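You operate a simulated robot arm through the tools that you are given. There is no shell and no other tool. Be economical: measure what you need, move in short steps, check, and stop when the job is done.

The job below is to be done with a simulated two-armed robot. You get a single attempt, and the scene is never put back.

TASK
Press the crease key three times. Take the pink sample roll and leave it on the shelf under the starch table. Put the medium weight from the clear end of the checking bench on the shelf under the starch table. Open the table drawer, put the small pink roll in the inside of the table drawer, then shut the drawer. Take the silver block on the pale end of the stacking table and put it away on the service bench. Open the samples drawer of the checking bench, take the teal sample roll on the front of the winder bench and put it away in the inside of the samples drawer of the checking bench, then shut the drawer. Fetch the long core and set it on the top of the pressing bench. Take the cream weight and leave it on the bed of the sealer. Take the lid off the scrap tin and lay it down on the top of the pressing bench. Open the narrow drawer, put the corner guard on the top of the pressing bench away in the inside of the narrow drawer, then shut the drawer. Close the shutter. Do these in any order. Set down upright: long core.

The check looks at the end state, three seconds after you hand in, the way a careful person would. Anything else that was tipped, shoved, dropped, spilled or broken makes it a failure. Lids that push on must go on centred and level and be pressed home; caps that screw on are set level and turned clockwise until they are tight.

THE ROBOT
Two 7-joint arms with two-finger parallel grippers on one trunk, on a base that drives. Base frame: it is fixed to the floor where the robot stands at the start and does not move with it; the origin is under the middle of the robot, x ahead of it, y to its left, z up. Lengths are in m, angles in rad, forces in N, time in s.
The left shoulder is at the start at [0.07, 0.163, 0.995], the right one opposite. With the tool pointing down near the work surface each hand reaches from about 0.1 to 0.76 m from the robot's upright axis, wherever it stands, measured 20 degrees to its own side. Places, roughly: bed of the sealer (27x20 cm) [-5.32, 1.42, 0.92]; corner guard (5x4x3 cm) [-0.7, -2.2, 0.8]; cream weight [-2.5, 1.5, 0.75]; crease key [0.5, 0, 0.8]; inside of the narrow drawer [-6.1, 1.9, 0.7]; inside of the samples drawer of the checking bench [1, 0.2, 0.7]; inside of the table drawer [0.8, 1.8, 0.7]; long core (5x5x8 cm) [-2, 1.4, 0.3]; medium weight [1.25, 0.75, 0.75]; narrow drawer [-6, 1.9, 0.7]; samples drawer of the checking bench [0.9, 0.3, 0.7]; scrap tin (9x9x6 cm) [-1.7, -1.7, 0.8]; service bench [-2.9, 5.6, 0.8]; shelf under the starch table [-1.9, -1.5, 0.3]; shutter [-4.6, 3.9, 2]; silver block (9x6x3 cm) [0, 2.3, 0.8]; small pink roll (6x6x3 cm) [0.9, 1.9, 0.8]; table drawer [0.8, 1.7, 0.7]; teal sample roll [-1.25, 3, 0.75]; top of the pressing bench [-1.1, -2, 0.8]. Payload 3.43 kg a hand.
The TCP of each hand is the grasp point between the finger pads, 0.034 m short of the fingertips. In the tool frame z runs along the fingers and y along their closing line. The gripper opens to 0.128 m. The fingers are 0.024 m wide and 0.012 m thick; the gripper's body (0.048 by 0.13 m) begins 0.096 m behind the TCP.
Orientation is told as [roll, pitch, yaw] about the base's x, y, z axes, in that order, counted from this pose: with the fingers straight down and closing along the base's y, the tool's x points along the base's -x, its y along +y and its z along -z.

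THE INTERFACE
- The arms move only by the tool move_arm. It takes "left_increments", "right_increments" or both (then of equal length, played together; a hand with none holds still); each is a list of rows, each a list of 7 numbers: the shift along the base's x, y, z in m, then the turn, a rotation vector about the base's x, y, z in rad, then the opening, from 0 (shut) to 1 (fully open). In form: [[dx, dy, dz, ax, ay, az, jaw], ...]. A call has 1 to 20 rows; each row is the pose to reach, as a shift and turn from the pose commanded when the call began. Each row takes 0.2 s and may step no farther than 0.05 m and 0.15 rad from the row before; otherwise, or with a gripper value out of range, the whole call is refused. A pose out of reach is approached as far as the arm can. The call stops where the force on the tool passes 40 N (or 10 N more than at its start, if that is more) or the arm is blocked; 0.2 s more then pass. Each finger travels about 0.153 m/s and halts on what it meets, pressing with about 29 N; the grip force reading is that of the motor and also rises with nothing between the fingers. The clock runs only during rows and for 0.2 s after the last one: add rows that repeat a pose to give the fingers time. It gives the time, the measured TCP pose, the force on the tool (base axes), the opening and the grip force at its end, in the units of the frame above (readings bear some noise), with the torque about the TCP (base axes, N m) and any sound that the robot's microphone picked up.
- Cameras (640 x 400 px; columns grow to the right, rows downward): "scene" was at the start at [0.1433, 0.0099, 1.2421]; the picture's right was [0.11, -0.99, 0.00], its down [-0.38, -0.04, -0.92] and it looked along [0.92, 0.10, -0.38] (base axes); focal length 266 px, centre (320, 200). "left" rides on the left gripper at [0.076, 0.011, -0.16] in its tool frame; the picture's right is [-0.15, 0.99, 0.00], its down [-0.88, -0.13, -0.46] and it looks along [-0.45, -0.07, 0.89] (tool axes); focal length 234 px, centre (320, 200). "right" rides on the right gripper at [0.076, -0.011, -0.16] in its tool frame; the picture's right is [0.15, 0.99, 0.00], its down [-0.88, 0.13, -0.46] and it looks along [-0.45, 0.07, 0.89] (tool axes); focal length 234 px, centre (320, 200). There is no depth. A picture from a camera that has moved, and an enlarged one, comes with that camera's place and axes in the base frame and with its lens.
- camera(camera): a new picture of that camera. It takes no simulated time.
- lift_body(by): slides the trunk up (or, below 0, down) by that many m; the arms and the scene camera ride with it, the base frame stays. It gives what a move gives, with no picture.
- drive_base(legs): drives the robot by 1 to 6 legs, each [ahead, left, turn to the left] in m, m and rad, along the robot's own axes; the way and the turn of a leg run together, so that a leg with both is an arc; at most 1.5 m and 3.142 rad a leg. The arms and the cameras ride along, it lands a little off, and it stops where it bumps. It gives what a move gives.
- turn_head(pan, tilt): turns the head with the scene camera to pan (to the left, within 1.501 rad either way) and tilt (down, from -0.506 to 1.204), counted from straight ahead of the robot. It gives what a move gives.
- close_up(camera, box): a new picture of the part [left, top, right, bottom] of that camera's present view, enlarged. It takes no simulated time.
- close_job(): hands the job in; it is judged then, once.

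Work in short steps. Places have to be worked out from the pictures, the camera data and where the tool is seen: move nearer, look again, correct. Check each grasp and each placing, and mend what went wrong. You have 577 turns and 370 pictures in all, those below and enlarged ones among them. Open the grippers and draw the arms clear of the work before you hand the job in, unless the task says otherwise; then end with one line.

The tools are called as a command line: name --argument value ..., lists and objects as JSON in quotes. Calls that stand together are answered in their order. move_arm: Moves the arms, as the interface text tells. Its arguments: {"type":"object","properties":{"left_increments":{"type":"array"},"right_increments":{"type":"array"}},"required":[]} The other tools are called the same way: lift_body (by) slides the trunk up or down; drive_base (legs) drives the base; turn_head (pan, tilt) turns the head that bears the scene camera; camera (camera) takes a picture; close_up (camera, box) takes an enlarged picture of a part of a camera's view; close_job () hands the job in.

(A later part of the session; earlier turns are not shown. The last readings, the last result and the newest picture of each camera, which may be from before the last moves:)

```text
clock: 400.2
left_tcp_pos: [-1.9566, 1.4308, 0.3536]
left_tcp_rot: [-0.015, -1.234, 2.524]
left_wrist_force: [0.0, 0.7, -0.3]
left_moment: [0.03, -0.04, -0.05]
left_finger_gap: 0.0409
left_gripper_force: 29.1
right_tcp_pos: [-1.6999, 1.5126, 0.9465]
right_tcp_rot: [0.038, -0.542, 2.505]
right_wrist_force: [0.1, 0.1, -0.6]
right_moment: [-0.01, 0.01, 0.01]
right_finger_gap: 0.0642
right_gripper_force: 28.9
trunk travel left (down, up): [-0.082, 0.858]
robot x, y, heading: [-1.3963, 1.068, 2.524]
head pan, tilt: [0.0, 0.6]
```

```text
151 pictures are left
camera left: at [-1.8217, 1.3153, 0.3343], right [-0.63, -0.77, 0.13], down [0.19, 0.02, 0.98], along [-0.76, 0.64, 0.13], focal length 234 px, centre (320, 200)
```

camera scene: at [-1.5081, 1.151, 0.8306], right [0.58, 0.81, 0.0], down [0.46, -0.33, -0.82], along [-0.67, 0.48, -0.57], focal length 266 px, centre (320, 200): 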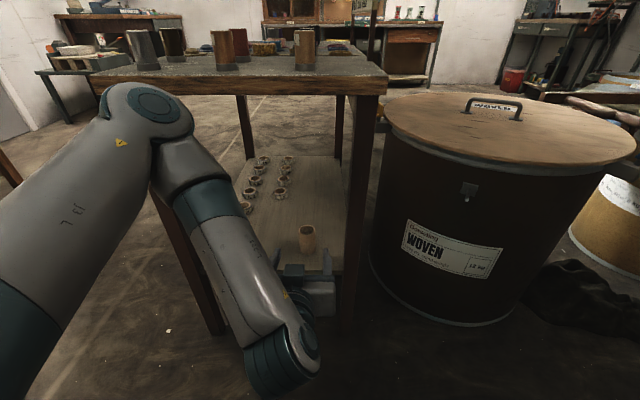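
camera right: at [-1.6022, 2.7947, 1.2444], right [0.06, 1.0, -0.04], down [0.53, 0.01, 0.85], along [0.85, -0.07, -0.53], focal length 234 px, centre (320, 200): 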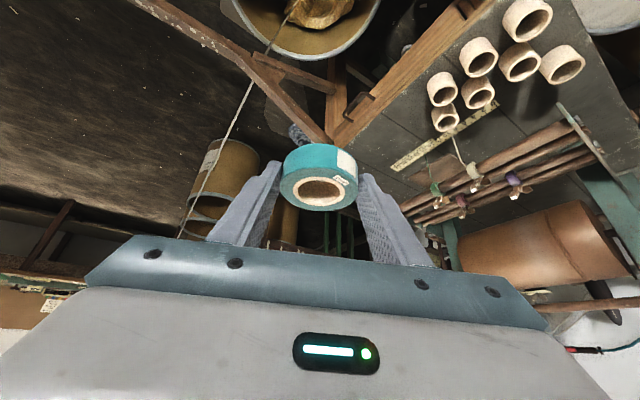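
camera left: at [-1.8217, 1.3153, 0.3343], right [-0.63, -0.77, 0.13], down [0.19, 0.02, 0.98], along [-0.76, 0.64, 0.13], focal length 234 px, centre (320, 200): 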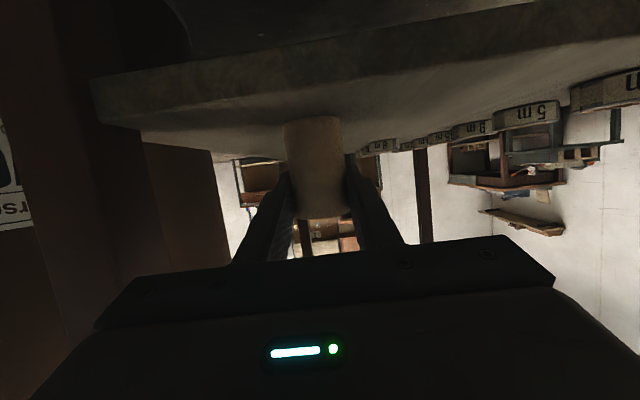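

Gripped (41 mm). Lift slowly 2 cm and check.

move_arm --left_increments '[[0, 0, 0.004, 0, 0, 0, 0.2], [0, 0, 0.009, 0, 0, 0, 0.2], [0, 0, 0.016, 0, 0, 0, 0.2], [0, 0, 0.025, 0, 0, 0, 0.2]]'

camera --camera "left"

```text
clock: 401.2
left_tcp_pos: [-1.9565, 1.4295, 0.3787]
left_tcp_rot: [-0.017, -1.234, 2.524]
left_wrist_force: [-0.3, -0.2, -0.3]
left_moment: [0.02, -0.03, 0.0]
left_finger_gap: 0.0404
left_gripper_force: 28.7
right_tcp_pos: [-1.6995, 1.5117, 0.946]
right_tcp_rot: [0.036, -0.542, 2.505]
right_wrist_force: [0.1, 0.6, -1.1]
right_moment: [0.0, -0.01, 0.03]
right_finger_gap: 0.0645
right_gripper_force: 29.0
trunk travel left (down, up): [-0.082, 0.858]
robot x, y, heading: [-1.3935, 1.0698, 2.522]
head pan, tilt: [0.0, 0.6]
```

```text
150 pictures are left
camera left: at [-1.8214, 1.3154, 0.3591], right [-0.63, -0.77, 0.13], down [0.19, 0.02, 0.98], along [-0.76, 0.64, 0.13], focal length 234 px, centre (320, 200)
```

left: 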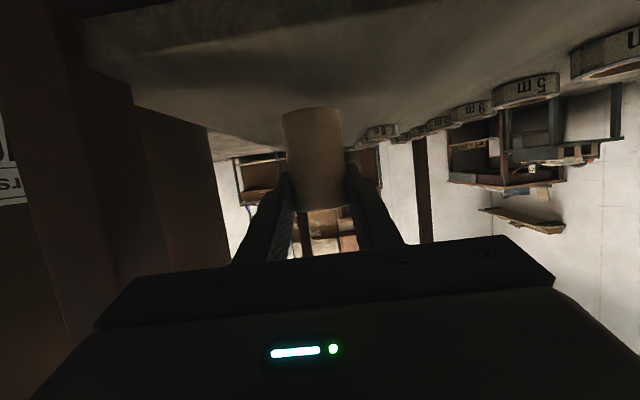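

Check for slippage: lift another 2 cm slowly and compare.

move_arm --left_increments '[[0, 0, 0.004, 0, 0, 0, 0], [0, 0, 0.009, 0, 0, 0, 0], [0, 0, 0.015, 0, 0, 0, 0], [0, 0, 0.02, 0, 0, 0, 0], [0, 0, 0.02, 0, 0, 0, 0]]'

camera --camera "left"

```text
clock: 402.4
left_tcp_pos: [-1.9546, 1.4299, 0.3992]
left_tcp_rot: [-0.015, -1.234, 2.523]
left_wrist_force: [-0.1, 0.3, 0.1]
left_moment: [0.01, 0.03, 0.02]
left_finger_gap: 0.0414
left_gripper_force: 28.9
right_tcp_pos: [-1.6989, 1.5109, 0.9458]
right_tcp_rot: [0.036, -0.542, 2.503]
right_wrist_force: [0.4, 0.1, 0.0]
right_moment: [-0.01, -0.01, 0.01]
right_finger_gap: 0.0645
right_gripper_force: 29.1
trunk travel left (down, up): [-0.082, 0.858]
robot x, y, heading: [-1.3926, 1.0711, 2.53]
head pan, tilt: [0.0, 0.6]
```

```text
149 pictures are left
camera left: at [-1.8215, 1.3155, 0.3797], right [-0.63, -0.77, 0.13], down [0.19, 0.02, 0.98], along [-0.76, 0.64, 0.13], focal length 234 px, centre (320, 200)
```

left: 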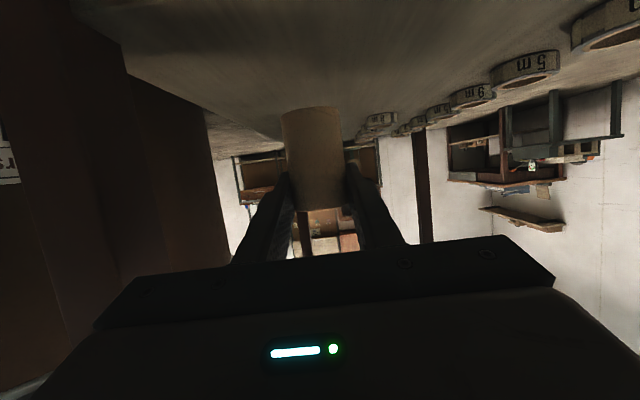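

Stable. Back the base out from the table, then raise the trunk.

drive_base --legs '[[-0.35, 0, 0]]'

lift_body --by 0.4

camera --camera "left"

camera --camera "scene"

```text
clock: 404.6
left_tcp_pos: [-1.6712, 1.2279, 0.3984]
left_tcp_rot: [-0.017, -1.232, 2.524]
left_wrist_force: [0.7, -0.2, -0.2]
left_moment: [-0.01, 0.04, -0.03]
left_finger_gap: 0.0412
left_gripper_force: 29.2
right_tcp_pos: [-1.4139, 1.3101, 0.946]
right_tcp_rot: [0.036, -0.541, 2.504]
right_wrist_force: [0.1, -0.2, -0.4]
right_moment: [0.03, 0.01, 0.0]
right_finger_gap: 0.0645
right_gripper_force: 28.6
trunk travel left (down, up): [-0.082, 0.858]
robot x, y, heading: [-1.1133, 0.8662, 2.517]
head pan, tilt: [0.0, 0.6]
```

```text
clock: 408.5
left_tcp_pos: [-1.671, 1.2263, 0.8002]
left_tcp_rot: [-0.017, -1.233, 2.524]
left_wrist_force: [0.3, 0.0, -0.1]
left_moment: [0.01, -0.01, 0.01]
left_finger_gap: 0.0415
left_gripper_force: 29.0
right_tcp_pos: [-1.4162, 1.3087, 1.3456]
right_tcp_rot: [0.036, -0.54, 2.504]
right_wrist_force: [0.1, -0.3, -0.3]
right_moment: [0.04, 0.0, -0.03]
right_finger_gap: 0.0642
right_gripper_force: 29.5
trunk travel left (down, up): [-0.482, 0.458]
robot x, y, heading: [-1.1127, 0.8677, 2.518]
head pan, tilt: [0.0, 0.6]
```

```text
148 pictures are left
camera left: at [-1.5375, 1.1129, 0.7795], right [-0.63, -0.77, 0.13], down [0.19, 0.02, 0.98], along [-0.76, 0.64, 0.13], focal length 234 px, centre (320, 200)
```

left: 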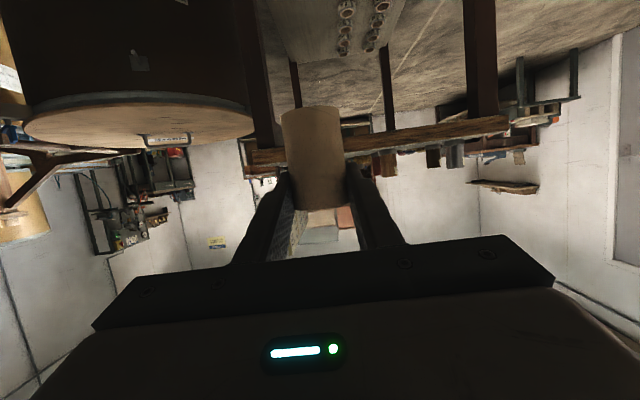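

```text
147 pictures are left
camera scene: at [-1.2242, 0.9483, 1.2306], right [0.58, 0.81, 0.0], down [0.46, -0.33, -0.82], along [-0.67, 0.48, -0.57], focal length 266 px, centre (320, 200)
```

scene: 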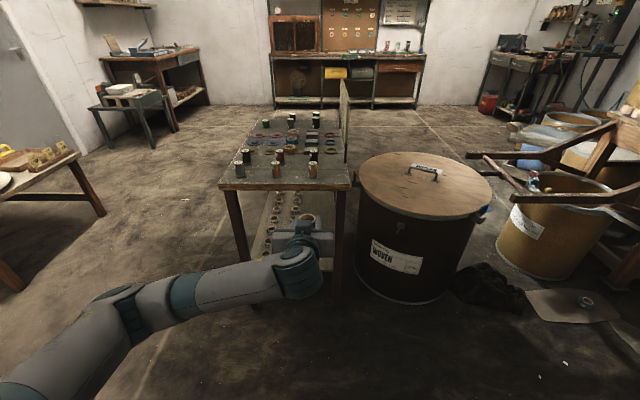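

Core held upright. Raise the left hand, turn left and drive toward the pressing bench.

move_arm --left_increments '[[0, 0, 0.03, 0, 0, 0, 0], [0, 0, 0.06, 0, 0, 0, 0], [0, 0, 0.09, 0, 0, 0, 0], [0, 0, 0.12, 0, 0, 0, 0], [0, 0, 0.15, 0, 0, 0, 0], [0, 0, 0.18, 0, 0, 0, 0], [0, 0, 0.21, 0, 0, 0, 0]]'

drive_base --legs '[[0, 0, 1.0], [0, 0, 0.975], [0.94, 0.42, 0], [0.85, 0.38, 0]]'

turn_head --pan 0.1 --tilt 0.55

camera --camera "scene"

```text
clock: 410.1
left_tcp_pos: [-1.6715, 1.228, 1.0081]
left_tcp_rot: [-0.011, -1.235, 2.519]
left_wrist_force: [-0.2, -1.0, 0.7]
left_moment: [-0.02, 0.01, 0.01]
left_finger_gap: 0.0413
left_gripper_force: 29.4
right_tcp_pos: [-1.4148, 1.3089, 1.3458]
right_tcp_rot: [0.037, -0.541, 2.505]
right_wrist_force: [0.9, 0.6, -0.9]
right_moment: [-0.01, 0.02, 0.03]
right_finger_gap: 0.0645
right_gripper_force: 28.6
trunk travel left (down, up): [-0.482, 0.458]
robot x, y, heading: [-1.1128, 0.8739, 2.521]
head pan, tilt: [0.0, 0.6]
```

```text
clock: 425.0
left_tcp_pos: [-0.7818, -1.7184, 1.0093]
left_tcp_rot: [-0.018, -1.234, -1.766]
left_wrist_force: [0.3, 0.1, -1.5]
left_moment: [0.03, 0.03, -0.02]
left_finger_gap: 0.0416
left_gripper_force: 29.2
right_tcp_pos: [-0.9607, -1.5176, 1.3458]
right_tcp_rot: [0.037, -0.541, -1.784]
right_wrist_force: [0.4, -0.1, -0.8]
right_moment: [0.04, -0.01, -0.02]
right_finger_gap: 0.0644
right_gripper_force: 28.6
trunk travel left (down, up): [-0.482, 0.458]
robot x, y, heading: [-0.6848, -1.0607, -1.769]
head pan, tilt: [0.0, 0.6]
```

```text
clock: 425.7
left_tcp_pos: [-0.7808, -1.7189, 1.0086]
left_tcp_rot: [-0.016, -1.234, -1.766]
left_wrist_force: [0.6, -0.8, -0.1]
left_moment: [0.02, -0.02, 0.01]
left_finger_gap: 0.0415
left_gripper_force: 28.5
right_tcp_pos: [-0.9599, -1.5179, 1.3461]
right_tcp_rot: [0.036, -0.54, -1.784]
right_wrist_force: [0.0, 0.9, -0.5]
right_moment: [0.02, 0.03, -0.03]
right_finger_gap: 0.0643
right_gripper_force: 28.8
trunk travel left (down, up): [-0.482, 0.458]
robot x, y, heading: [-0.6815, -1.0605, -1.764]
head pan, tilt: [0.099, 0.55]
```

```text
146 pictures are left
camera scene: at [-0.7006, -1.1992, 1.2352], right [-1.0, 0.1, 0.0], down [0.05, 0.52, -0.85], along [-0.08, -0.85, -0.52], focal length 266 px, centre (320, 200)
```

scene: 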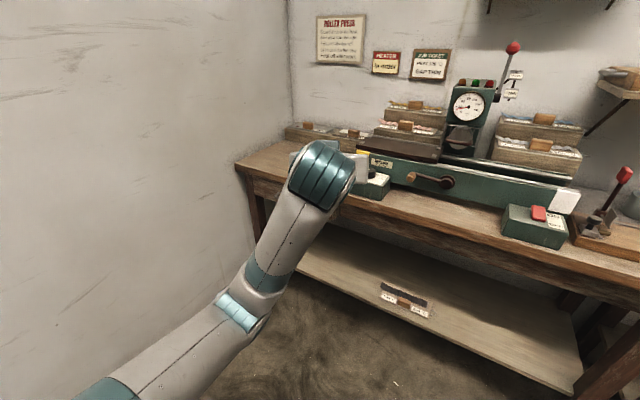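

I drive 0.4 m forward, keeping the core at z 1.0 over the bench.

drive_base --legs '[[0.38, 0.06, 0]]'

camera --camera "scene"

camera --camera "left"

```text
clock: 428.1
left_tcp_pos: [-0.798, -2.1027, 1.0077]
left_tcp_rot: [-0.016, -1.235, -1.767]
left_wrist_force: [0.3, 0.1, -0.4]
left_moment: [0.01, 0.01, -0.01]
left_finger_gap: 0.0414
left_gripper_force: 29.0
right_tcp_pos: [-0.9779, -1.9009, 1.3459]
right_tcp_rot: [0.035, -0.54, -1.786]
right_wrist_force: [0.3, -0.4, 0.1]
right_moment: [0.0, -0.02, -0.01]
right_finger_gap: 0.0642
right_gripper_force: 29.0
trunk travel left (down, up): [-0.482, 0.458]
robot x, y, heading: [-0.6966, -1.4426, -1.773]
head pan, tilt: [0.099, 0.55]
```

```text
145 pictures are left
camera scene: at [-0.717, -1.5838, 1.2351], right [-0.99, 0.1, 0.0], down [0.05, 0.52, -0.85], along [-0.09, -0.85, -0.52], focal length 266 px, centre (320, 200)
```

scene: 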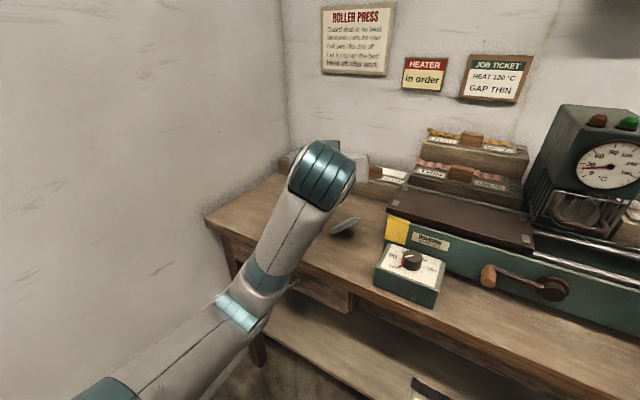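

```text
144 pictures are left
camera left: at [-0.7514, -1.9346, 0.9884], right [0.96, -0.26, 0.13], down [-0.09, 0.16, 0.98], along [-0.27, -0.95, 0.13], focal length 234 px, centre (320, 200)
```

left: 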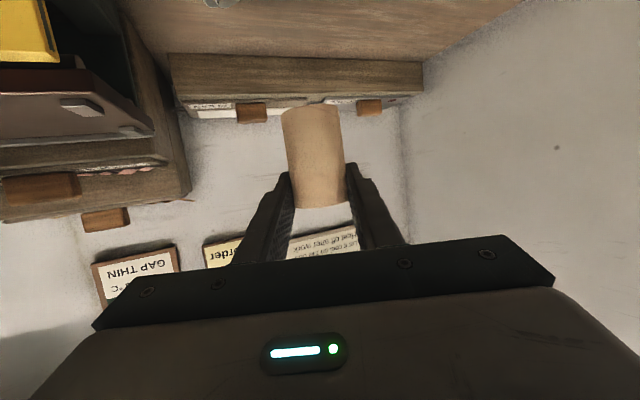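

Lid is at (-0.833, -2.10). I move the core over (-0.70, -2.20) and down to just above the bench.

move_arm --left_increments '[[0.02, -0.015, -0.01, 0, 0, 0, 0], [0.041, -0.031, -0.03, 0, 0, 0, 0], [0.061, -0.046, -0.055, 0, 0, 0, 0], [0.082, -0.062, -0.085, 0, 0, 0, 0], [0.102, -0.077, -0.115, 0, 0, 0, 0], [0.102, -0.077, -0.125, 0, 0, 0, 0]]'

camera --camera "left"

camera --camera "scene"

```text
clock: 429.5
left_tcp_pos: [-0.6955, -2.1782, 0.8826]
left_tcp_rot: [-0.017, -1.235, -1.77]
left_wrist_force: [0.1, -0.2, -0.7]
left_moment: [0.0, 0.01, 0.02]
left_finger_gap: 0.0415
left_gripper_force: 29.0
right_tcp_pos: [-0.9777, -1.8997, 1.3452]
right_tcp_rot: [0.036, -0.541, -1.788]
right_wrist_force: [-0.5, 0.9, -0.3]
right_moment: [-0.02, -0.04, -0.01]
right_finger_gap: 0.0644
right_gripper_force: 29.2
trunk travel left (down, up): [-0.482, 0.458]
robot x, y, heading: [-0.6984, -1.4449, -1.769]
head pan, tilt: [0.099, 0.55]
```

```text
143 pictures are left
camera left: at [-0.6492, -2.0104, 0.8629], right [0.96, -0.26, 0.13], down [-0.09, 0.16, 0.98], along [-0.27, -0.95, 0.13], focal length 234 px, centre (320, 200)
```

left: 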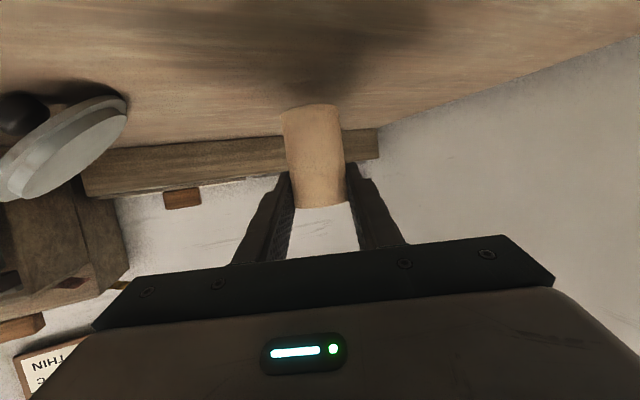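

```text
142 pictures are left
camera scene: at [-0.7173, -1.5832, 1.2352], right [-0.99, 0.1, 0.0], down [0.05, 0.52, -0.85], along [-0.09, -0.85, -0.52], focal length 266 px, centre (320, 200)
```

scene: 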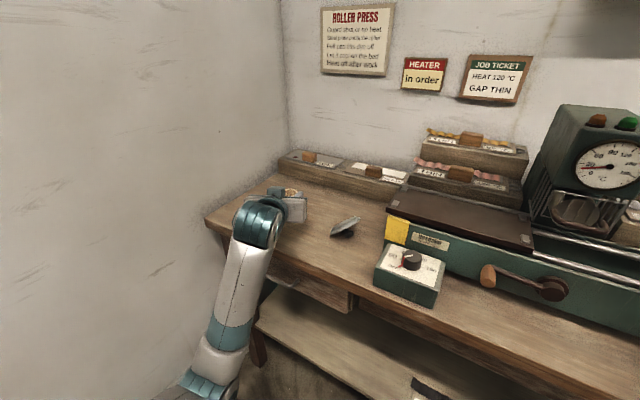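

Lower in small steps until contact.

move_arm --left_increments '[[0, 0, -0.006, 0, 0, 0, 0], [0, 0, -0.011, 0, 0, 0, 0], [0, 0, -0.015, 0, 0, 0, 0], [0, 0, -0.018, 0, 0, 0, 0], [0, 0, -0.021, 0, 0, 0, 0], [0, 0, -0.024, 0, 0, 0, 0]]'

camera --camera "left"

```text
clock: 430.9
left_tcp_pos: [-0.6972, -2.1786, 0.8619]
left_tcp_rot: [-0.015, -1.239, -1.769]
left_wrist_force: [-1.3, -3.7, 9.9]
left_moment: [-0.19, -0.04, 0.02]
left_finger_gap: 0.0414
left_gripper_force: 28.9
right_tcp_pos: [-0.9765, -1.8991, 1.3464]
right_tcp_rot: [0.036, -0.542, -1.787]
right_wrist_force: [-0.3, 0.2, -1.8]
right_moment: [0.01, 0.02, 0.0]
right_finger_gap: 0.0644
right_gripper_force: 28.6
trunk travel left (down, up): [-0.482, 0.458]
robot x, y, heading: [-0.6973, -1.4452, -1.765]
head pan, tilt: [0.099, 0.55]
```

```text
141 pictures are left
camera left: at [-0.6495, -2.0108, 0.8414], right [0.96, -0.26, 0.13], down [-0.09, 0.17, 0.98], along [-0.27, -0.95, 0.14], focal length 234 px, centre (320, 200)
```

left: 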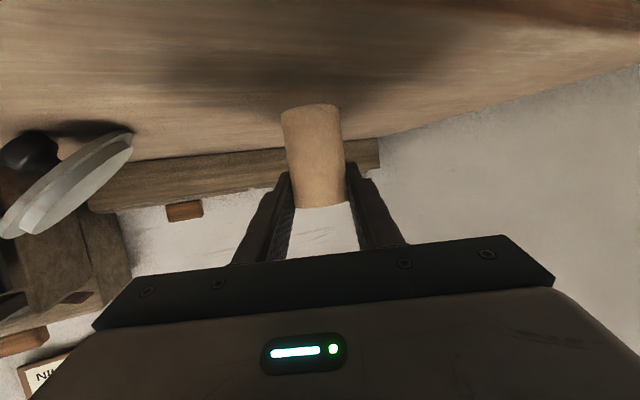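

Core stands on the bench. Open gently and withdraw straight back.

move_arm --left_increments '[[0, 0, 0.001, 0, 0, 0, 0.36], [0, 0, 0.001, 0, 0, 0, 0.44], [0, 0, 0.001, 0, 0, 0, 0.52], [0, 0, 0.001, 0, 0, 0, 0.6], [0, 0, 0.001, 0, 0, 0, 0.6]]'

camera --camera "left"

```text
clock: 432.1
left_tcp_pos: [-0.6968, -2.1785, 0.86]
left_tcp_rot: [-0.015, -1.234, -1.768]
left_wrist_force: [-0.4, -0.1, -0.3]
left_moment: [0.01, -0.01, 0.02]
left_finger_gap: 0.0772
left_gripper_force: 0.0
right_tcp_pos: [-0.9786, -1.9023, 1.3452]
right_tcp_rot: [0.036, -0.541, -1.788]
right_wrist_force: [-0.3, 0.3, -0.4]
right_moment: [-0.04, 0.01, -0.02]
right_finger_gap: 0.0639
right_gripper_force: 28.4
trunk travel left (down, up): [-0.482, 0.458]
robot x, y, heading: [-0.7016, -1.4402, -1.768]
head pan, tilt: [0.099, 0.55]
```

```text
140 pictures are left
camera left: at [-0.6496, -2.0112, 0.8407], right [0.96, -0.26, 0.13], down [-0.09, 0.16, 0.98], along [-0.27, -0.95, 0.13], focal length 234 px, centre (320, 200)
```

left: 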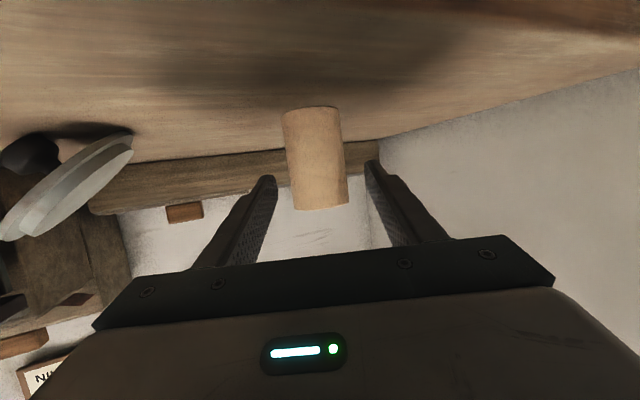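

Core is standing free. Withdraw back and up.

move_arm --left_increments '[[0.006, 0.03, 0, 0, 0, 0, 0.6], [0.012, 0.06, 0.0, 0, 0, 0, 0.6], [0.019, 0.095, 0.005, 0, 0, 0, 0.6], [0.022, 0.12, 0.04, 0, 0, 0, 0.6], [0.022, 0.14, 0.085, 0, 0, 0, 0.8], [0.012, 0.16, 0.125, 0, 0, 0, 1], [0.0, 0.175, 0.165, 0, 0, 0, 1], [-0.01, 0.18, 0.2, 0, 0, 0, 1]]'

camera --camera "scene"

```text
clock: 433.9
left_tcp_pos: [-0.6958, -2.0492, 1.0082]
left_tcp_rot: [0.149, -1.241, -1.876]
left_wrist_force: [-0.9, 0.3, 0.8]
left_moment: [-0.03, 0.0, 0.03]
left_finger_gap: 0.128
left_gripper_force: 0.0
left hand out of reach, approached as far as the arm can: row 5, 6, 7, 8
right_tcp_pos: [-0.9782, -1.9, 1.3461]
right_tcp_rot: [0.038, -0.54, -1.787]
right_wrist_force: [0.5, -0.2, -0.3]
right_moment: [-0.02, -0.02, 0.0]
right_finger_gap: 0.0643
right_gripper_force: 29.4
trunk travel left (down, up): [-0.482, 0.458]
robot x, y, heading: [-0.6967, -1.4453, -1.765]
head pan, tilt: [0.099, 0.55]
```

```text
139 pictures are left
camera scene: at [-0.7181, -1.5826, 1.2352], right [-0.99, 0.1, 0.0], down [0.05, 0.52, -0.85], along [-0.08, -0.85, -0.52], focal length 266 px, centre (320, 200)
```

scene: 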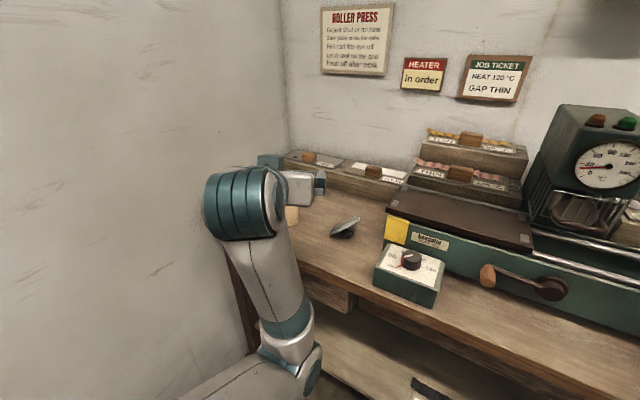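

Back the base away, then restore the left tool to vertical.

drive_base --legs '[[-0.45, -0.05, 0]]'

camera --camera "scene"

move_arm --left_increments '[[0, 0.01, 0.02, 0.14, -0.03, 0, 1], [0, 0.02, 0.04, 0.28, -0.06, 0, 1], [0, 0.03, 0.06, 0.42, -0.085, 0, 1], [0, 0.04, 0.08, 0.56, -0.112, 0, 1], [0, 0.05, 0.1, 0.7, -0.14, 0, 1], [0, 0.06, 0.12, 0.84, -0.168, 0, 1], [0, 0.07, 0.13, 0.98, -0.196, 0, 1], [0, 0.08, 0.14, 1.12, -0.224, 0, 1], [0, 0.08, 0.14, 1.21, -0.24, 0, 1]]'

```text
clock: 436.6
left_tcp_pos: [-0.6542, -1.5979, 1.0098]
left_tcp_rot: [0.131, -1.248, -1.858]
left_wrist_force: [-0.1, 0.6, 0.3]
left_moment: [0.02, -0.02, -0.02]
left_finger_gap: 0.1278
left_gripper_force: 0.0
right_tcp_pos: [-0.937, -1.4482, 1.3468]
right_tcp_rot: [0.036, -0.54, -1.789]
right_wrist_force: [0.7, -0.3, -0.4]
right_moment: [-0.01, -0.03, -0.05]
right_finger_gap: 0.0643
right_gripper_force: 29.3
trunk travel left (down, up): [-0.482, 0.458]
robot x, y, heading: [-0.6592, -0.9902, -1.767]
head pan, tilt: [0.099, 0.55]
```

```text
138 pictures are left
camera scene: at [-0.6761, -1.1305, 1.2352], right [-0.99, 0.1, 0.0], down [0.05, 0.52, -0.85], along [-0.09, -0.85, -0.52], focal length 266 px, centre (320, 200)
```

scene: 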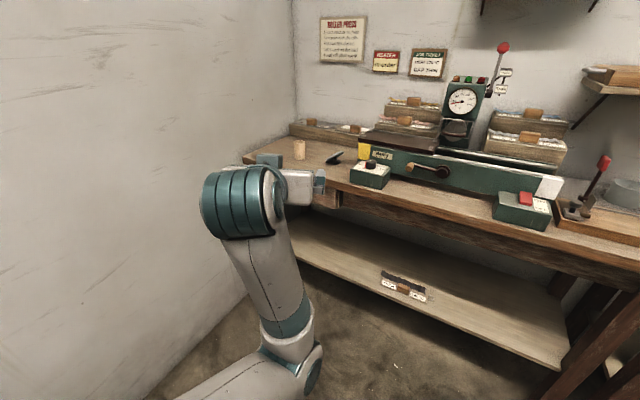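

```text
clock: 438.6
left_tcp_pos: [-0.6405, -1.7477, 1.1858]
left_tcp_rot: [0.053, -0.229, -1.798]
left_wrist_force: [-0.3, 0.0, -0.2]
left_moment: [0.02, -0.01, -0.01]
left_finger_gap: 0.1281
left_gripper_force: 0.1
left hand out of reach, approached as far as the arm can: row 1, 2, 3, 4, 5, 6, 7, 8, 9
right_tcp_pos: [-0.936, -1.4505, 1.3448]
right_tcp_rot: [0.038, -0.539, -1.787]
right_wrist_force: [-0.5, -0.9, 0.6]
right_moment: [0.04, 0.0, 0.01]
right_finger_gap: 0.0641
right_gripper_force: 28.4
trunk travel left (down, up): [-0.482, 0.458]
robot x, y, heading: [-0.6632, -0.9919, -1.768]
head pan, tilt: [0.099, 0.55]
```

The core stands upright on the pressing bench. Now fix the left tool's remaining tilt, then drive to the samples drawer of the checking bench.

move_arm --left_increments '[[0, 0.0, 0.0, 0.1, -0.02, 0, 1], [0, 0.0, 0.0, 0.2, -0.04, 0, 1], [0, 0.0, 0.0, 0.224, -0.045, 0, 1]]'

drive_base --legs '[[-0.985, -0.133, 0], [0, 0, 1.143], [0.12, 1.0, 0]]'

turn_head --pan 0.1 --tilt 0.7

camera --camera "scene"

```text
clock: 439.4
left_tcp_pos: [-0.6274, -1.7175, 1.1787]
left_tcp_rot: [0.05, -0.003, -1.797]
left_wrist_force: [-0.3, 0.2, 0.3]
left_moment: [-0.04, -0.08, 0.0]
left_finger_gap: 0.1279
left_gripper_force: 0.1
left hand out of reach, approached as far as the arm can: row 2, 3
right_tcp_pos: [-0.9399, -1.4456, 1.346]
right_tcp_rot: [0.041, -0.542, -1.79]
right_wrist_force: [-0.5, 0.5, -0.4]
right_moment: [-0.04, -0.03, 0.07]
right_finger_gap: 0.0643
right_gripper_force: 29.0
trunk travel left (down, up): [-0.482, 0.458]
robot x, y, heading: [-0.6565, -0.9894, -1.773]
head pan, tilt: [0.099, 0.55]
```

```text
clock: 452.3
left_tcp_pos: [0.7703, 0.471, 1.1766]
left_tcp_rot: [0.045, -0.002, -0.654]
left_wrist_force: [0.8, -0.7, 0.3]
left_moment: [0.02, 0.01, 0.03]
left_finger_gap: 0.1282
left_gripper_force: 0.1
right_tcp_pos: [0.3929, 0.2984, 1.346]
right_tcp_rot: [0.035, -0.542, -0.644]
right_wrist_force: [0.1, 1.0, -0.8]
right_moment: [-0.04, 0.02, 0.01]
right_finger_gap: 0.0643
right_gripper_force: 28.9
trunk travel left (down, up): [-0.482, 0.458]
robot x, y, heading: [0.0929, 0.7398, -0.633]
head pan, tilt: [0.099, 0.55]
```

```text
clock: 453.0
left_tcp_pos: [0.7693, 0.471, 1.1758]
left_tcp_rot: [0.048, 0.0, -0.653]
left_wrist_force: [0.2, -0.2, 0.3]
left_moment: [0.01, -0.02, 0.0]
left_finger_gap: 0.1279
left_gripper_force: 0.1
right_tcp_pos: [0.3931, 0.2989, 1.3467]
right_tcp_rot: [0.038, -0.541, -0.643]
right_wrist_force: [-0.5, -0.2, -0.2]
right_moment: [0.0, 0.01, -0.04]
right_finger_gap: 0.0644
right_gripper_force: 28.7
trunk travel left (down, up): [-0.482, 0.458]
robot x, y, heading: [0.0957, 0.7443, -0.634]
head pan, tilt: [0.099, 0.7]
```

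```text
137 pictures are left
camera scene: at [0.208, 0.6695, 1.2221], right [-0.5, -0.86, 0.0], down [-0.56, 0.32, -0.77], along [0.66, -0.39, -0.64], focal length 266 px, centre (320, 200)
```

scene: 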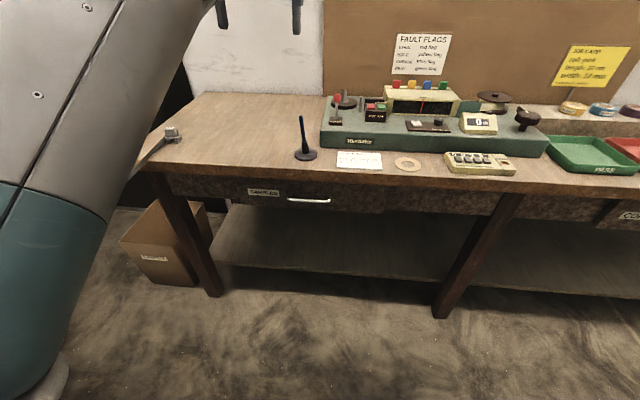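

Handle at about (0.745, 0.389, 0.7125). I drive 0.12 m closer.

drive_base --legs '[[0.12, 0, 0.009]]'

camera --camera "scene"

```text
clock: 454.2
left_tcp_pos: [0.8696, 0.4073, 1.1759]
left_tcp_rot: [0.046, -0.002, -0.646]
left_wrist_force: [0.0, -0.1, -0.2]
left_moment: [0.03, -0.03, -0.02]
left_finger_gap: 0.1278
left_gripper_force: 0.0
right_tcp_pos: [0.4943, 0.232, 1.3474]
right_tcp_rot: [0.038, -0.541, -0.636]
right_wrist_force: [-0.1, -1.7, -0.1]
right_moment: [0.04, -0.01, 0.0]
right_finger_gap: 0.0644
right_gripper_force: 28.8
trunk travel left (down, up): [-0.482, 0.458]
robot x, y, heading: [0.1866, 0.6734, -0.621]
head pan, tilt: [0.099, 0.7]
```

```text
136 pictures are left
camera scene: at [0.3057, 0.6009, 1.2221], right [-0.5, -0.87, 0.0], down [-0.56, 0.32, -0.76], along [0.66, -0.38, -0.64], focal length 266 px, centre (320, 200)
```

scene: 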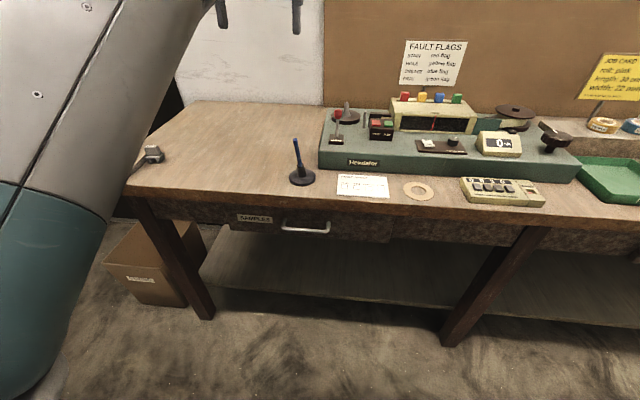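

Handle confirmed. Turn the left tool (-1.54 rad) while moving it above the pre-grasp point.

move_arm --left_increments '[[-0.0155, 0.002, -0.005, 0, 0, -0.14, 0.8], [-0.031, 0.004, -0.01, 0, 0, -0.28, 0.6], [-0.0465, 0.006, -0.015, 0, 0, -0.42, 0.4], [-0.062, 0.008, -0.025, 0, 0, -0.56, 0.35], [-0.0775, 0.0105, -0.04, 0, 0, -0.7, 0.35], [-0.093, 0.0125, -0.06, 0, 0, -0.84, 0.35], [-0.1085, 0.0145, -0.08, 0, 0, -0.98, 0.35], [-0.124, 0.0165, -0.105, 0, 0, -1.12, 0.35], [-0.1395, 0.0185, -0.13, 0, 0, -1.26, 0.35], [-0.155, 0.021, -0.155, 0, 0, -1.4, 0.35], [-0.17, 0.023, -0.176, 0, 0, -1.543, 0.35]]'

camera --camera "left"

camera --camera "scene"

```text
clock: 455.0
left_tcp_pos: [0.8596, 0.4131, 1.0198]
left_tcp_rot: [-0.052, 0.209, -0.996]
left_wrist_force: [0.0, -0.6, -0.5]
left_moment: [0.04, -0.02, 0.03]
left_finger_gap: 0.0512
left_gripper_force: 0.1
right_tcp_pos: [0.4955, 0.2296, 1.3446]
right_tcp_rot: [0.038, -0.54, -0.635]
right_wrist_force: [-0.5, -0.9, -0.5]
right_moment: [0.07, -0.02, 0.0]
right_finger_gap: 0.0642
right_gripper_force: 28.9
trunk travel left (down, up): [-0.482, 0.458]
robot x, y, heading: [0.1909, 0.6726, -0.615]
head pan, tilt: [0.099, 0.7]
stopped in row 3 (left hand): the arm was blocked; the commanded pose is now the measured one
```

```text
135 pictures are left
camera left: at [0.8517, 0.4561, 1.192], right [0.9, 0.43, -0.08], down [0.43, -0.86, 0.27], along [0.05, -0.28, -0.96], focal length 234 px, centre (320, 200)
```

left: 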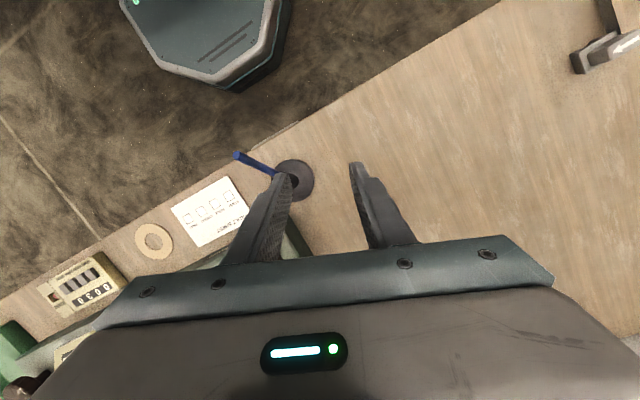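

```text
134 pictures are left
camera scene: at [0.3068, 0.5984, 1.2216], right [-0.5, -0.87, 0.0], down [-0.56, 0.32, -0.76], along [0.66, -0.38, -0.65], focal length 266 px, centre (320, 200)
```

scene: 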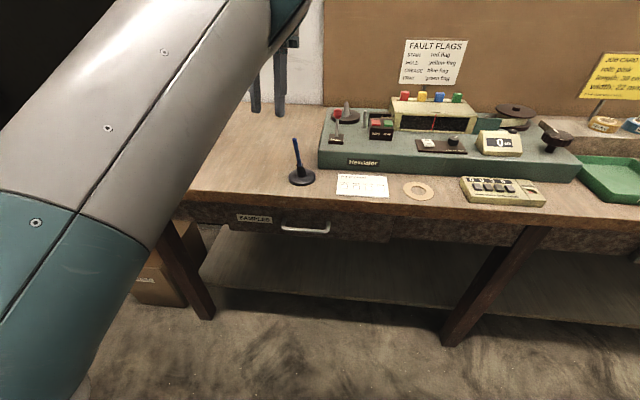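

The arm was blocked mid-turn (a configuration problem) and dipped. The pen is untouched. I raise the hand first.

move_arm --left_increments '[[0, 0.005, 0.03, 0.0, 0, 0, 0.4], [0, 0.01, 0.06, 0, 0, 0, 0.4], [0, 0.02, 0.09, 0, 0, 0, 0.4], [0, 0.03, 0.12, 0, 0, 0, 0.4]]'

camera --camera "scene"

```text
clock: 456.0
left_tcp_pos: [0.8546, 0.446, 1.142]
left_tcp_rot: [-0.047, 0.201, -0.997]
left_wrist_force: [0.2, -0.3, -0.4]
left_moment: [-0.03, -0.01, 0.01]
left_finger_gap: 0.0513
left_gripper_force: 0.0
left hand out of reach, approached as far as the arm can: row 4
right_tcp_pos: [0.4931, 0.2325, 1.3457]
right_tcp_rot: [0.036, -0.543, -0.633]
right_wrist_force: [-0.6, 0.9, -0.4]
right_moment: [0.01, -0.02, 0.0]
right_finger_gap: 0.0641
right_gripper_force: 29.2
trunk travel left (down, up): [-0.482, 0.458]
robot x, y, heading: [0.192, 0.6717, -0.619]
head pan, tilt: [0.099, 0.7]
```

```text
133 pictures are left
camera scene: at [0.3053, 0.602, 1.222], right [-0.5, -0.87, 0.0], down [-0.56, 0.32, -0.77], along [0.66, -0.38, -0.64], focal length 266 px, centre (320, 200)
```

scene: 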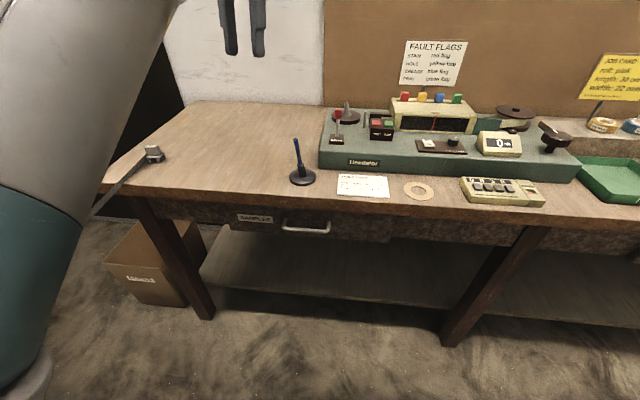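

I reset the left arm to a neutral pose nearer the body.

move_arm --left_increments '[[-0.02, 0.035, 0.005, -0.024, -0.025, 0.06, 0.6], [-0.04, 0.07, 0.01, -0.047, -0.05, 0.125, 0.8], [-0.062, 0.105, 0.015, -0.07, -0.074, 0.19, 1], [-0.082, 0.14, 0.02, -0.095, -0.1, 0.25, 1], [-0.103, 0.175, 0.025, -0.118, -0.124, 0.31, 1], [-0.123, 0.209, 0.03, -0.142, -0.148, 0.377, 1], [-0.123, 0.209, 0.03, -0.142, -0.148, 0.377, 1]]'

turn_head --pan 0.7 --tilt 0.4

camera --camera "scene"

```text
clock: 456.8
left_tcp_pos: [0.8319, 0.5591, 1.0288]
left_tcp_rot: [-0.129, 0.338, -0.783]
left_wrist_force: [0.4, -0.9, 0.1]
left_moment: [0.02, -0.03, 0.01]
left_finger_gap: 0.1278
left_gripper_force: 0.1
right_tcp_pos: [0.4955, 0.2317, 1.3451]
right_tcp_rot: [0.036, -0.54, -0.633]
right_wrist_force: [-0.2, 0.1, -0.2]
right_moment: [0.05, -0.05, 0.02]
right_finger_gap: 0.0642
right_gripper_force: 29.4
trunk travel left (down, up): [-0.482, 0.458]
robot x, y, heading: [0.1952, 0.6729, -0.619]
head pan, tilt: [0.099, 0.7]
stopped in row 4 (left hand): the arm was blocked; the commanded pose is now the measured one
```

```text
clock: 457.8
left_tcp_pos: [0.8314, 0.5609, 1.0291]
left_tcp_rot: [-0.131, 0.336, -0.782]
left_wrist_force: [-1.3, -0.3, 0.4]
left_moment: [0.0, -0.02, -0.03]
left_finger_gap: 0.1281
left_gripper_force: 0.1
right_tcp_pos: [0.4936, 0.2344, 1.3456]
right_tcp_rot: [0.035, -0.542, -0.632]
right_wrist_force: [0.0, -0.2, -0.5]
right_moment: [0.04, 0.01, 0.0]
right_finger_gap: 0.0642
right_gripper_force: 28.5
trunk travel left (down, up): [-0.482, 0.458]
robot x, y, heading: [0.1904, 0.6719, -0.616]
head pan, tilt: [0.7, 0.4]
```

```text
132 pictures are left
camera scene: at [0.3241, 0.6515, 1.2488], right [0.08, -1.0, 0.0], down [-0.39, -0.03, -0.92], along [0.92, 0.07, -0.39], focal length 266 px, centre (320, 200)
```

scene: 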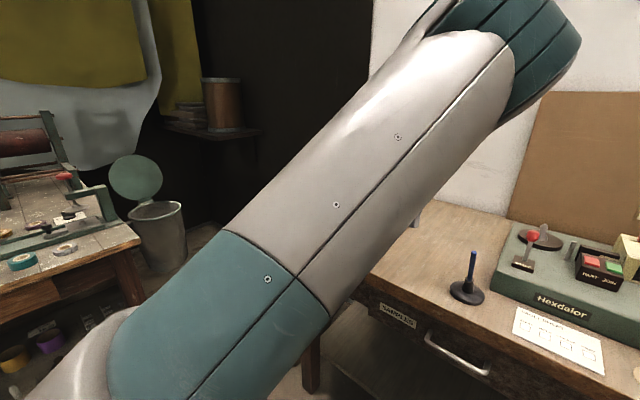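

The left arm is in an awkward configuration (elbow in front). I try moving the hand outward to the left and up to unwind it.

move_arm --left_increments '[[0.009, 0.035, 0.03, 0, 0, 0, 1], [0.018, 0.07, 0.06, 0, 0, 0, 1], [0.027, 0.105, 0.09, 0, 0, 0, 1], [0.036, 0.14, 0.12, 0, 0, 0, 1], [0.045, 0.175, 0.15, 0, 0, 0, 1], [0.055, 0.21, 0.18, 0, 0, 0, 1]]'

camera --camera "scene"

```text
clock: 459.2
left_tcp_pos: [0.8754, 0.7737, 1.1952]
left_tcp_rot: [-0.123, 0.333, -0.786]
left_wrist_force: [-0.9, -0.3, -0.1]
left_moment: [0.0, -0.04, 0.01]
left_finger_gap: 0.1279
left_gripper_force: 0.2
left hand out of reach, approached as far as the arm can: row 6
right_tcp_pos: [0.494, 0.2351, 1.3448]
right_tcp_rot: [0.035, -0.543, -0.633]
right_wrist_force: [1.1, -0.6, -0.5]
right_moment: [0.0, 0.02, -0.02]
right_finger_gap: 0.0642
right_gripper_force: 29.3
trunk travel left (down, up): [-0.482, 0.458]
robot x, y, heading: [0.1913, 0.6759, -0.616]
head pan, tilt: [0.7, 0.4]
```

```text
131 pictures are left
camera scene: at [0.3239, 0.6522, 1.2489], right [0.08, -1.0, 0.0], down [-0.39, -0.03, -0.92], along [0.92, 0.08, -0.39], focal length 266 px, centre (320, 200)
```

scene: 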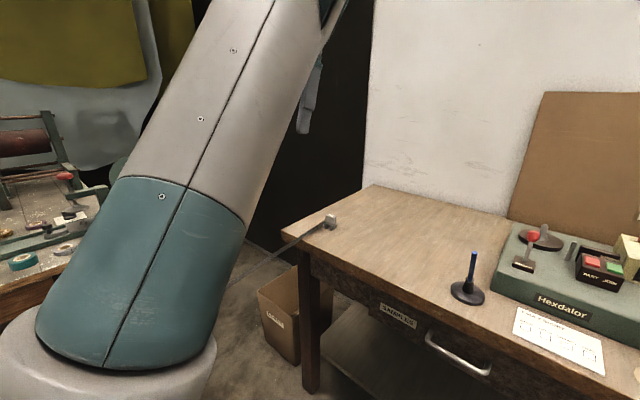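

Elbow is high now. Restore the tool's vertical orientation here.

move_arm --left_increments '[[0, 0, 0, -0.037, -0.08, 0.04, 1], [0, 0, 0, -0.075, -0.16, 0.085, 1], [0, 0, 0, -0.112, -0.24, 0.13, 1], [0, 0, 0, -0.149, -0.322, 0.17, 1], [0, 0, 0, -0.149, -0.322, 0.17, 1]]'

```text
clock: 460.4
left_tcp_pos: [0.8763, 0.7738, 1.1937]
left_tcp_rot: [-0.037, -0.008, -0.599]
left_wrist_force: [0.2, 0.3, -0.8]
left_moment: [0.05, 0.0, -0.01]
left_finger_gap: 0.128
left_gripper_force: 0.1
right_tcp_pos: [0.4959, 0.2347, 1.3458]
right_tcp_rot: [0.035, -0.542, -0.631]
right_wrist_force: [0.5, 0.5, 0.9]
right_moment: [0.0, 0.0, -0.05]
right_finger_gap: 0.0644
right_gripper_force: 28.9
trunk travel left (down, up): [-0.482, 0.458]
robot x, y, heading: [0.1896, 0.6762, -0.618]
head pan, tilt: [0.7, 0.4]
```

By mirror symmetry the left tool should turn the other way (+1.57). First bring the hand back in front, without turning.

move_arm --left_increments '[[-0.02, -0.042, -0.005, 0, 0, 0, 1], [-0.04, -0.084, -0.01, 0, 0, 0, 1], [-0.061, -0.126, -0.02, 0, 0, 0, 1], [-0.081, -0.168, -0.03, 0, 0, 0, 1], [-0.102, -0.21, -0.035, 0, 0, 0, 1], [-0.122, -0.253, -0.04, 0, 0, 0, 1]]'

move_arm --left_increments '[[0, 0, 0, 0, 0, 0.14, 0.8], [0, 0, 0, 0, 0, 0.28, 0.6], [0, 0, 0, 0, 0, 0.42, 0.4], [0, 0, 0, 0, 0, 0.56, 0.35], [0, 0, 0, 0, 0, 0.7, 0.35]]'

camera --camera "scene"

```text
clock: 461.4
left_tcp_pos: [0.8475, 0.6594, 1.0853]
left_tcp_rot: [-0.053, 0.19, -0.553]
left_wrist_force: [0.6, -0.8, 0.0]
left_moment: [0.03, -0.02, -0.02]
left_finger_gap: 0.1281
left_gripper_force: 0.0
left hand out of reach, approached as far as the arm can: row 3, 4
right_tcp_pos: [0.4951, 0.234, 1.3446]
right_tcp_rot: [0.035, -0.543, -0.632]
right_wrist_force: [-0.9, -0.7, -0.1]
right_moment: [0.02, 0.03, 0.01]
right_finger_gap: 0.0642
right_gripper_force: 28.7
trunk travel left (down, up): [-0.482, 0.458]
robot x, y, heading: [0.1932, 0.6749, -0.622]
head pan, tilt: [0.7, 0.4]
stopped in row 4 (left hand): the arm was blocked; the commanded pose is now the measured one
```

```text
clock: 462.6
left_tcp_pos: [0.8443, 0.6603, 1.0859]
left_tcp_rot: [-0.054, 0.187, 0.15]
left_wrist_force: [0.8, -0.2, -0.3]
left_moment: [0.0, -0.01, 0.0]
left_finger_gap: 0.045
left_gripper_force: 0.0
right_tcp_pos: [0.4937, 0.236, 1.345]
right_tcp_rot: [0.036, -0.543, -0.631]
right_wrist_force: [-0.6, 0.7, 0.4]
right_moment: [0.02, 0.01, 0.0]
right_finger_gap: 0.0643
right_gripper_force: 29.5
trunk travel left (down, up): [-0.482, 0.458]
robot x, y, heading: [0.1937, 0.677, -0.62]
head pan, tilt: [0.7, 0.4]
```

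```text
130 pictures are left
camera scene: at [0.3236, 0.6524, 1.2489], right [0.08, -1.0, 0.0], down [-0.39, -0.03, -0.92], along [0.92, 0.08, -0.39], focal length 266 px, centre (320, 200)
```

scene: 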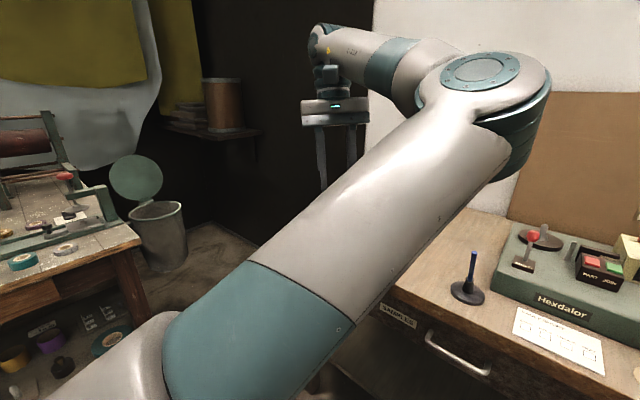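

The elbow is flipped to the inside and met the right arm. To unflip it, I swing the hand far left and nearly straight, then look.

move_arm --left_increments '[[0.0, 0.04, 0.02, 0, 0, -0.12, 0.5], [-0.005, 0.08, 0.04, 0, 0, -0.24, 0.7], [-0.015, 0.12, 0.05, 0, 0, -0.36, 1], [-0.03, 0.16, 0.06, 0, 0, -0.48, 1], [-0.05, 0.2, 0.06, 0, 0, -0.6, 1], [-0.075, 0.24, 0.06, 0, 0, -0.7, 1], [-0.105, 0.275, 0.06, 0, 0, -0.75, 1], [-0.14, 0.305, 0.06, 0, 0, -0.75, 1], [-0.18, 0.33, 0.06, 0, 0, -0.75, 1], [-0.22, 0.345, 0.06, 0, 0, -0.75, 1]]'

turn_head --pan 1.2 --tilt 0.3

camera --camera "scene"

```text
clock: 464.8
left_tcp_pos: [0.6248, 1.0053, 1.1475]
left_tcp_rot: [-0.052, 0.183, -0.604]
left_wrist_force: [-0.3, 0.4, -0.6]
left_moment: [0.0, -0.02, 0.02]
left_finger_gap: 0.128
left_gripper_force: 0.2
right_tcp_pos: [0.4934, 0.2355, 1.3471]
right_tcp_rot: [0.035, -0.542, -0.63]
right_wrist_force: [0.2, -0.9, -0.4]
right_moment: [-0.01, -0.01, 0.0]
right_finger_gap: 0.0643
right_gripper_force: 28.6
trunk travel left (down, up): [-0.482, 0.458]
robot x, y, heading: [0.1887, 0.6751, -0.617]
head pan, tilt: [0.7, 0.4]
```

```text
clock: 465.7
left_tcp_pos: [0.6258, 1.0049, 1.1469]
left_tcp_rot: [-0.053, 0.186, -0.603]
left_wrist_force: [-0.8, -1.1, 0.2]
left_moment: [-0.02, 0.01, -0.01]
left_finger_gap: 0.1279
left_gripper_force: 0.1
right_tcp_pos: [0.4945, 0.235, 1.3458]
right_tcp_rot: [0.036, -0.544, -0.631]
right_wrist_force: [0.0, -1.1, -0.8]
right_moment: [0.01, -0.03, -0.05]
right_finger_gap: 0.0644
right_gripper_force: 29.2
trunk travel left (down, up): [-0.482, 0.458]
robot x, y, heading: [0.1895, 0.6731, -0.622]
head pan, tilt: [1.201, 0.3]
```

```text
129 pictures are left
camera scene: at [0.3094, 0.696, 1.2582], right [0.55, -0.84, 0.0], down [-0.25, -0.16, -0.96], along [0.8, 0.52, -0.3], focal length 266 px, centre (320, 200)
```

scene: 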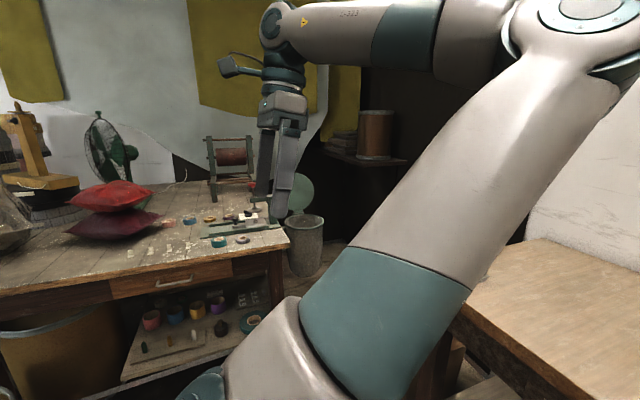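

Elbow still inside. I try an overhead path: bring the hand up high near the shoulder, then out to the left.

move_arm --left_increments '[[0, 0, 0.045, 0, 0, 0, 1], [0, 0, 0.09, 0, 0, 0, 1], [0, 0, 0.135, 0, 0, 0, 1], [0, 0, 0.18, 0, 0, 0, 1], [0, 0, 0.225, 0, 0, 0, 1], [0, 0, 0.27, 0, 0, 0, 1], [0, 0, 0.315, 0, 0, 0, 1], [0, 0, 0.36, 0, 0, 0, 1]]'

turn_head --pan 1.0 --tilt -0.2

camera --camera "scene"

```text
clock: 467.5
left_tcp_pos: [0.6216, 1.016, 1.3257]
left_tcp_rot: [-0.049, 0.187, -0.604]
left_wrist_force: [-0.6, -0.5, 0.0]
left_moment: [-0.01, 0.0, -0.03]
left_finger_gap: 0.1282
left_gripper_force: 0.1
left hand out of reach, approached as far as the arm can: row 4, 5, 6, 7, 8
right_tcp_pos: [0.4945, 0.2353, 1.3454]
right_tcp_rot: [0.034, -0.54, -0.632]
right_wrist_force: [0.6, 0.7, -1.2]
right_moment: [0.0, 0.02, 0.0]
right_finger_gap: 0.0642
right_gripper_force: 28.7
trunk travel left (down, up): [-0.482, 0.458]
robot x, y, heading: [0.1873, 0.6742, -0.617]
head pan, tilt: [1.201, 0.3]
```

```text
clock: 468.5
left_tcp_pos: [0.6212, 1.0173, 1.325]
left_tcp_rot: [-0.05, 0.186, -0.605]
left_wrist_force: [0.5, -0.1, 0.5]
left_moment: [-0.03, 0.01, 0.04]
left_finger_gap: 0.1279
left_gripper_force: 0.0
right_tcp_pos: [0.4939, 0.2356, 1.3457]
right_tcp_rot: [0.034, -0.543, -0.63]
right_wrist_force: [-0.1, 0.1, -1.1]
right_moment: [0.0, -0.01, 0.02]
right_finger_gap: 0.064
right_gripper_force: 29.7
trunk travel left (down, up): [-0.482, 0.458]
robot x, y, heading: [0.1922, 0.6708, -0.617]
head pan, tilt: [1.0, -0.201]
```

```text
128 pictures are left
camera scene: at [0.3089, 0.6757, 1.3032], right [0.37, -0.93, 0.0], down [0.18, 0.07, -0.98], along [0.91, 0.37, 0.2], focal length 266 px, centre (320, 200)
```

scene: 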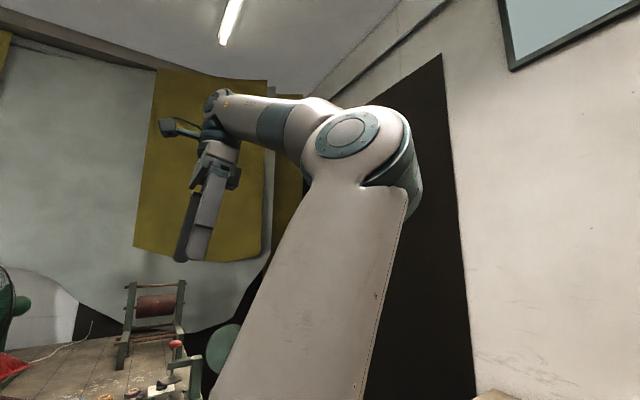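

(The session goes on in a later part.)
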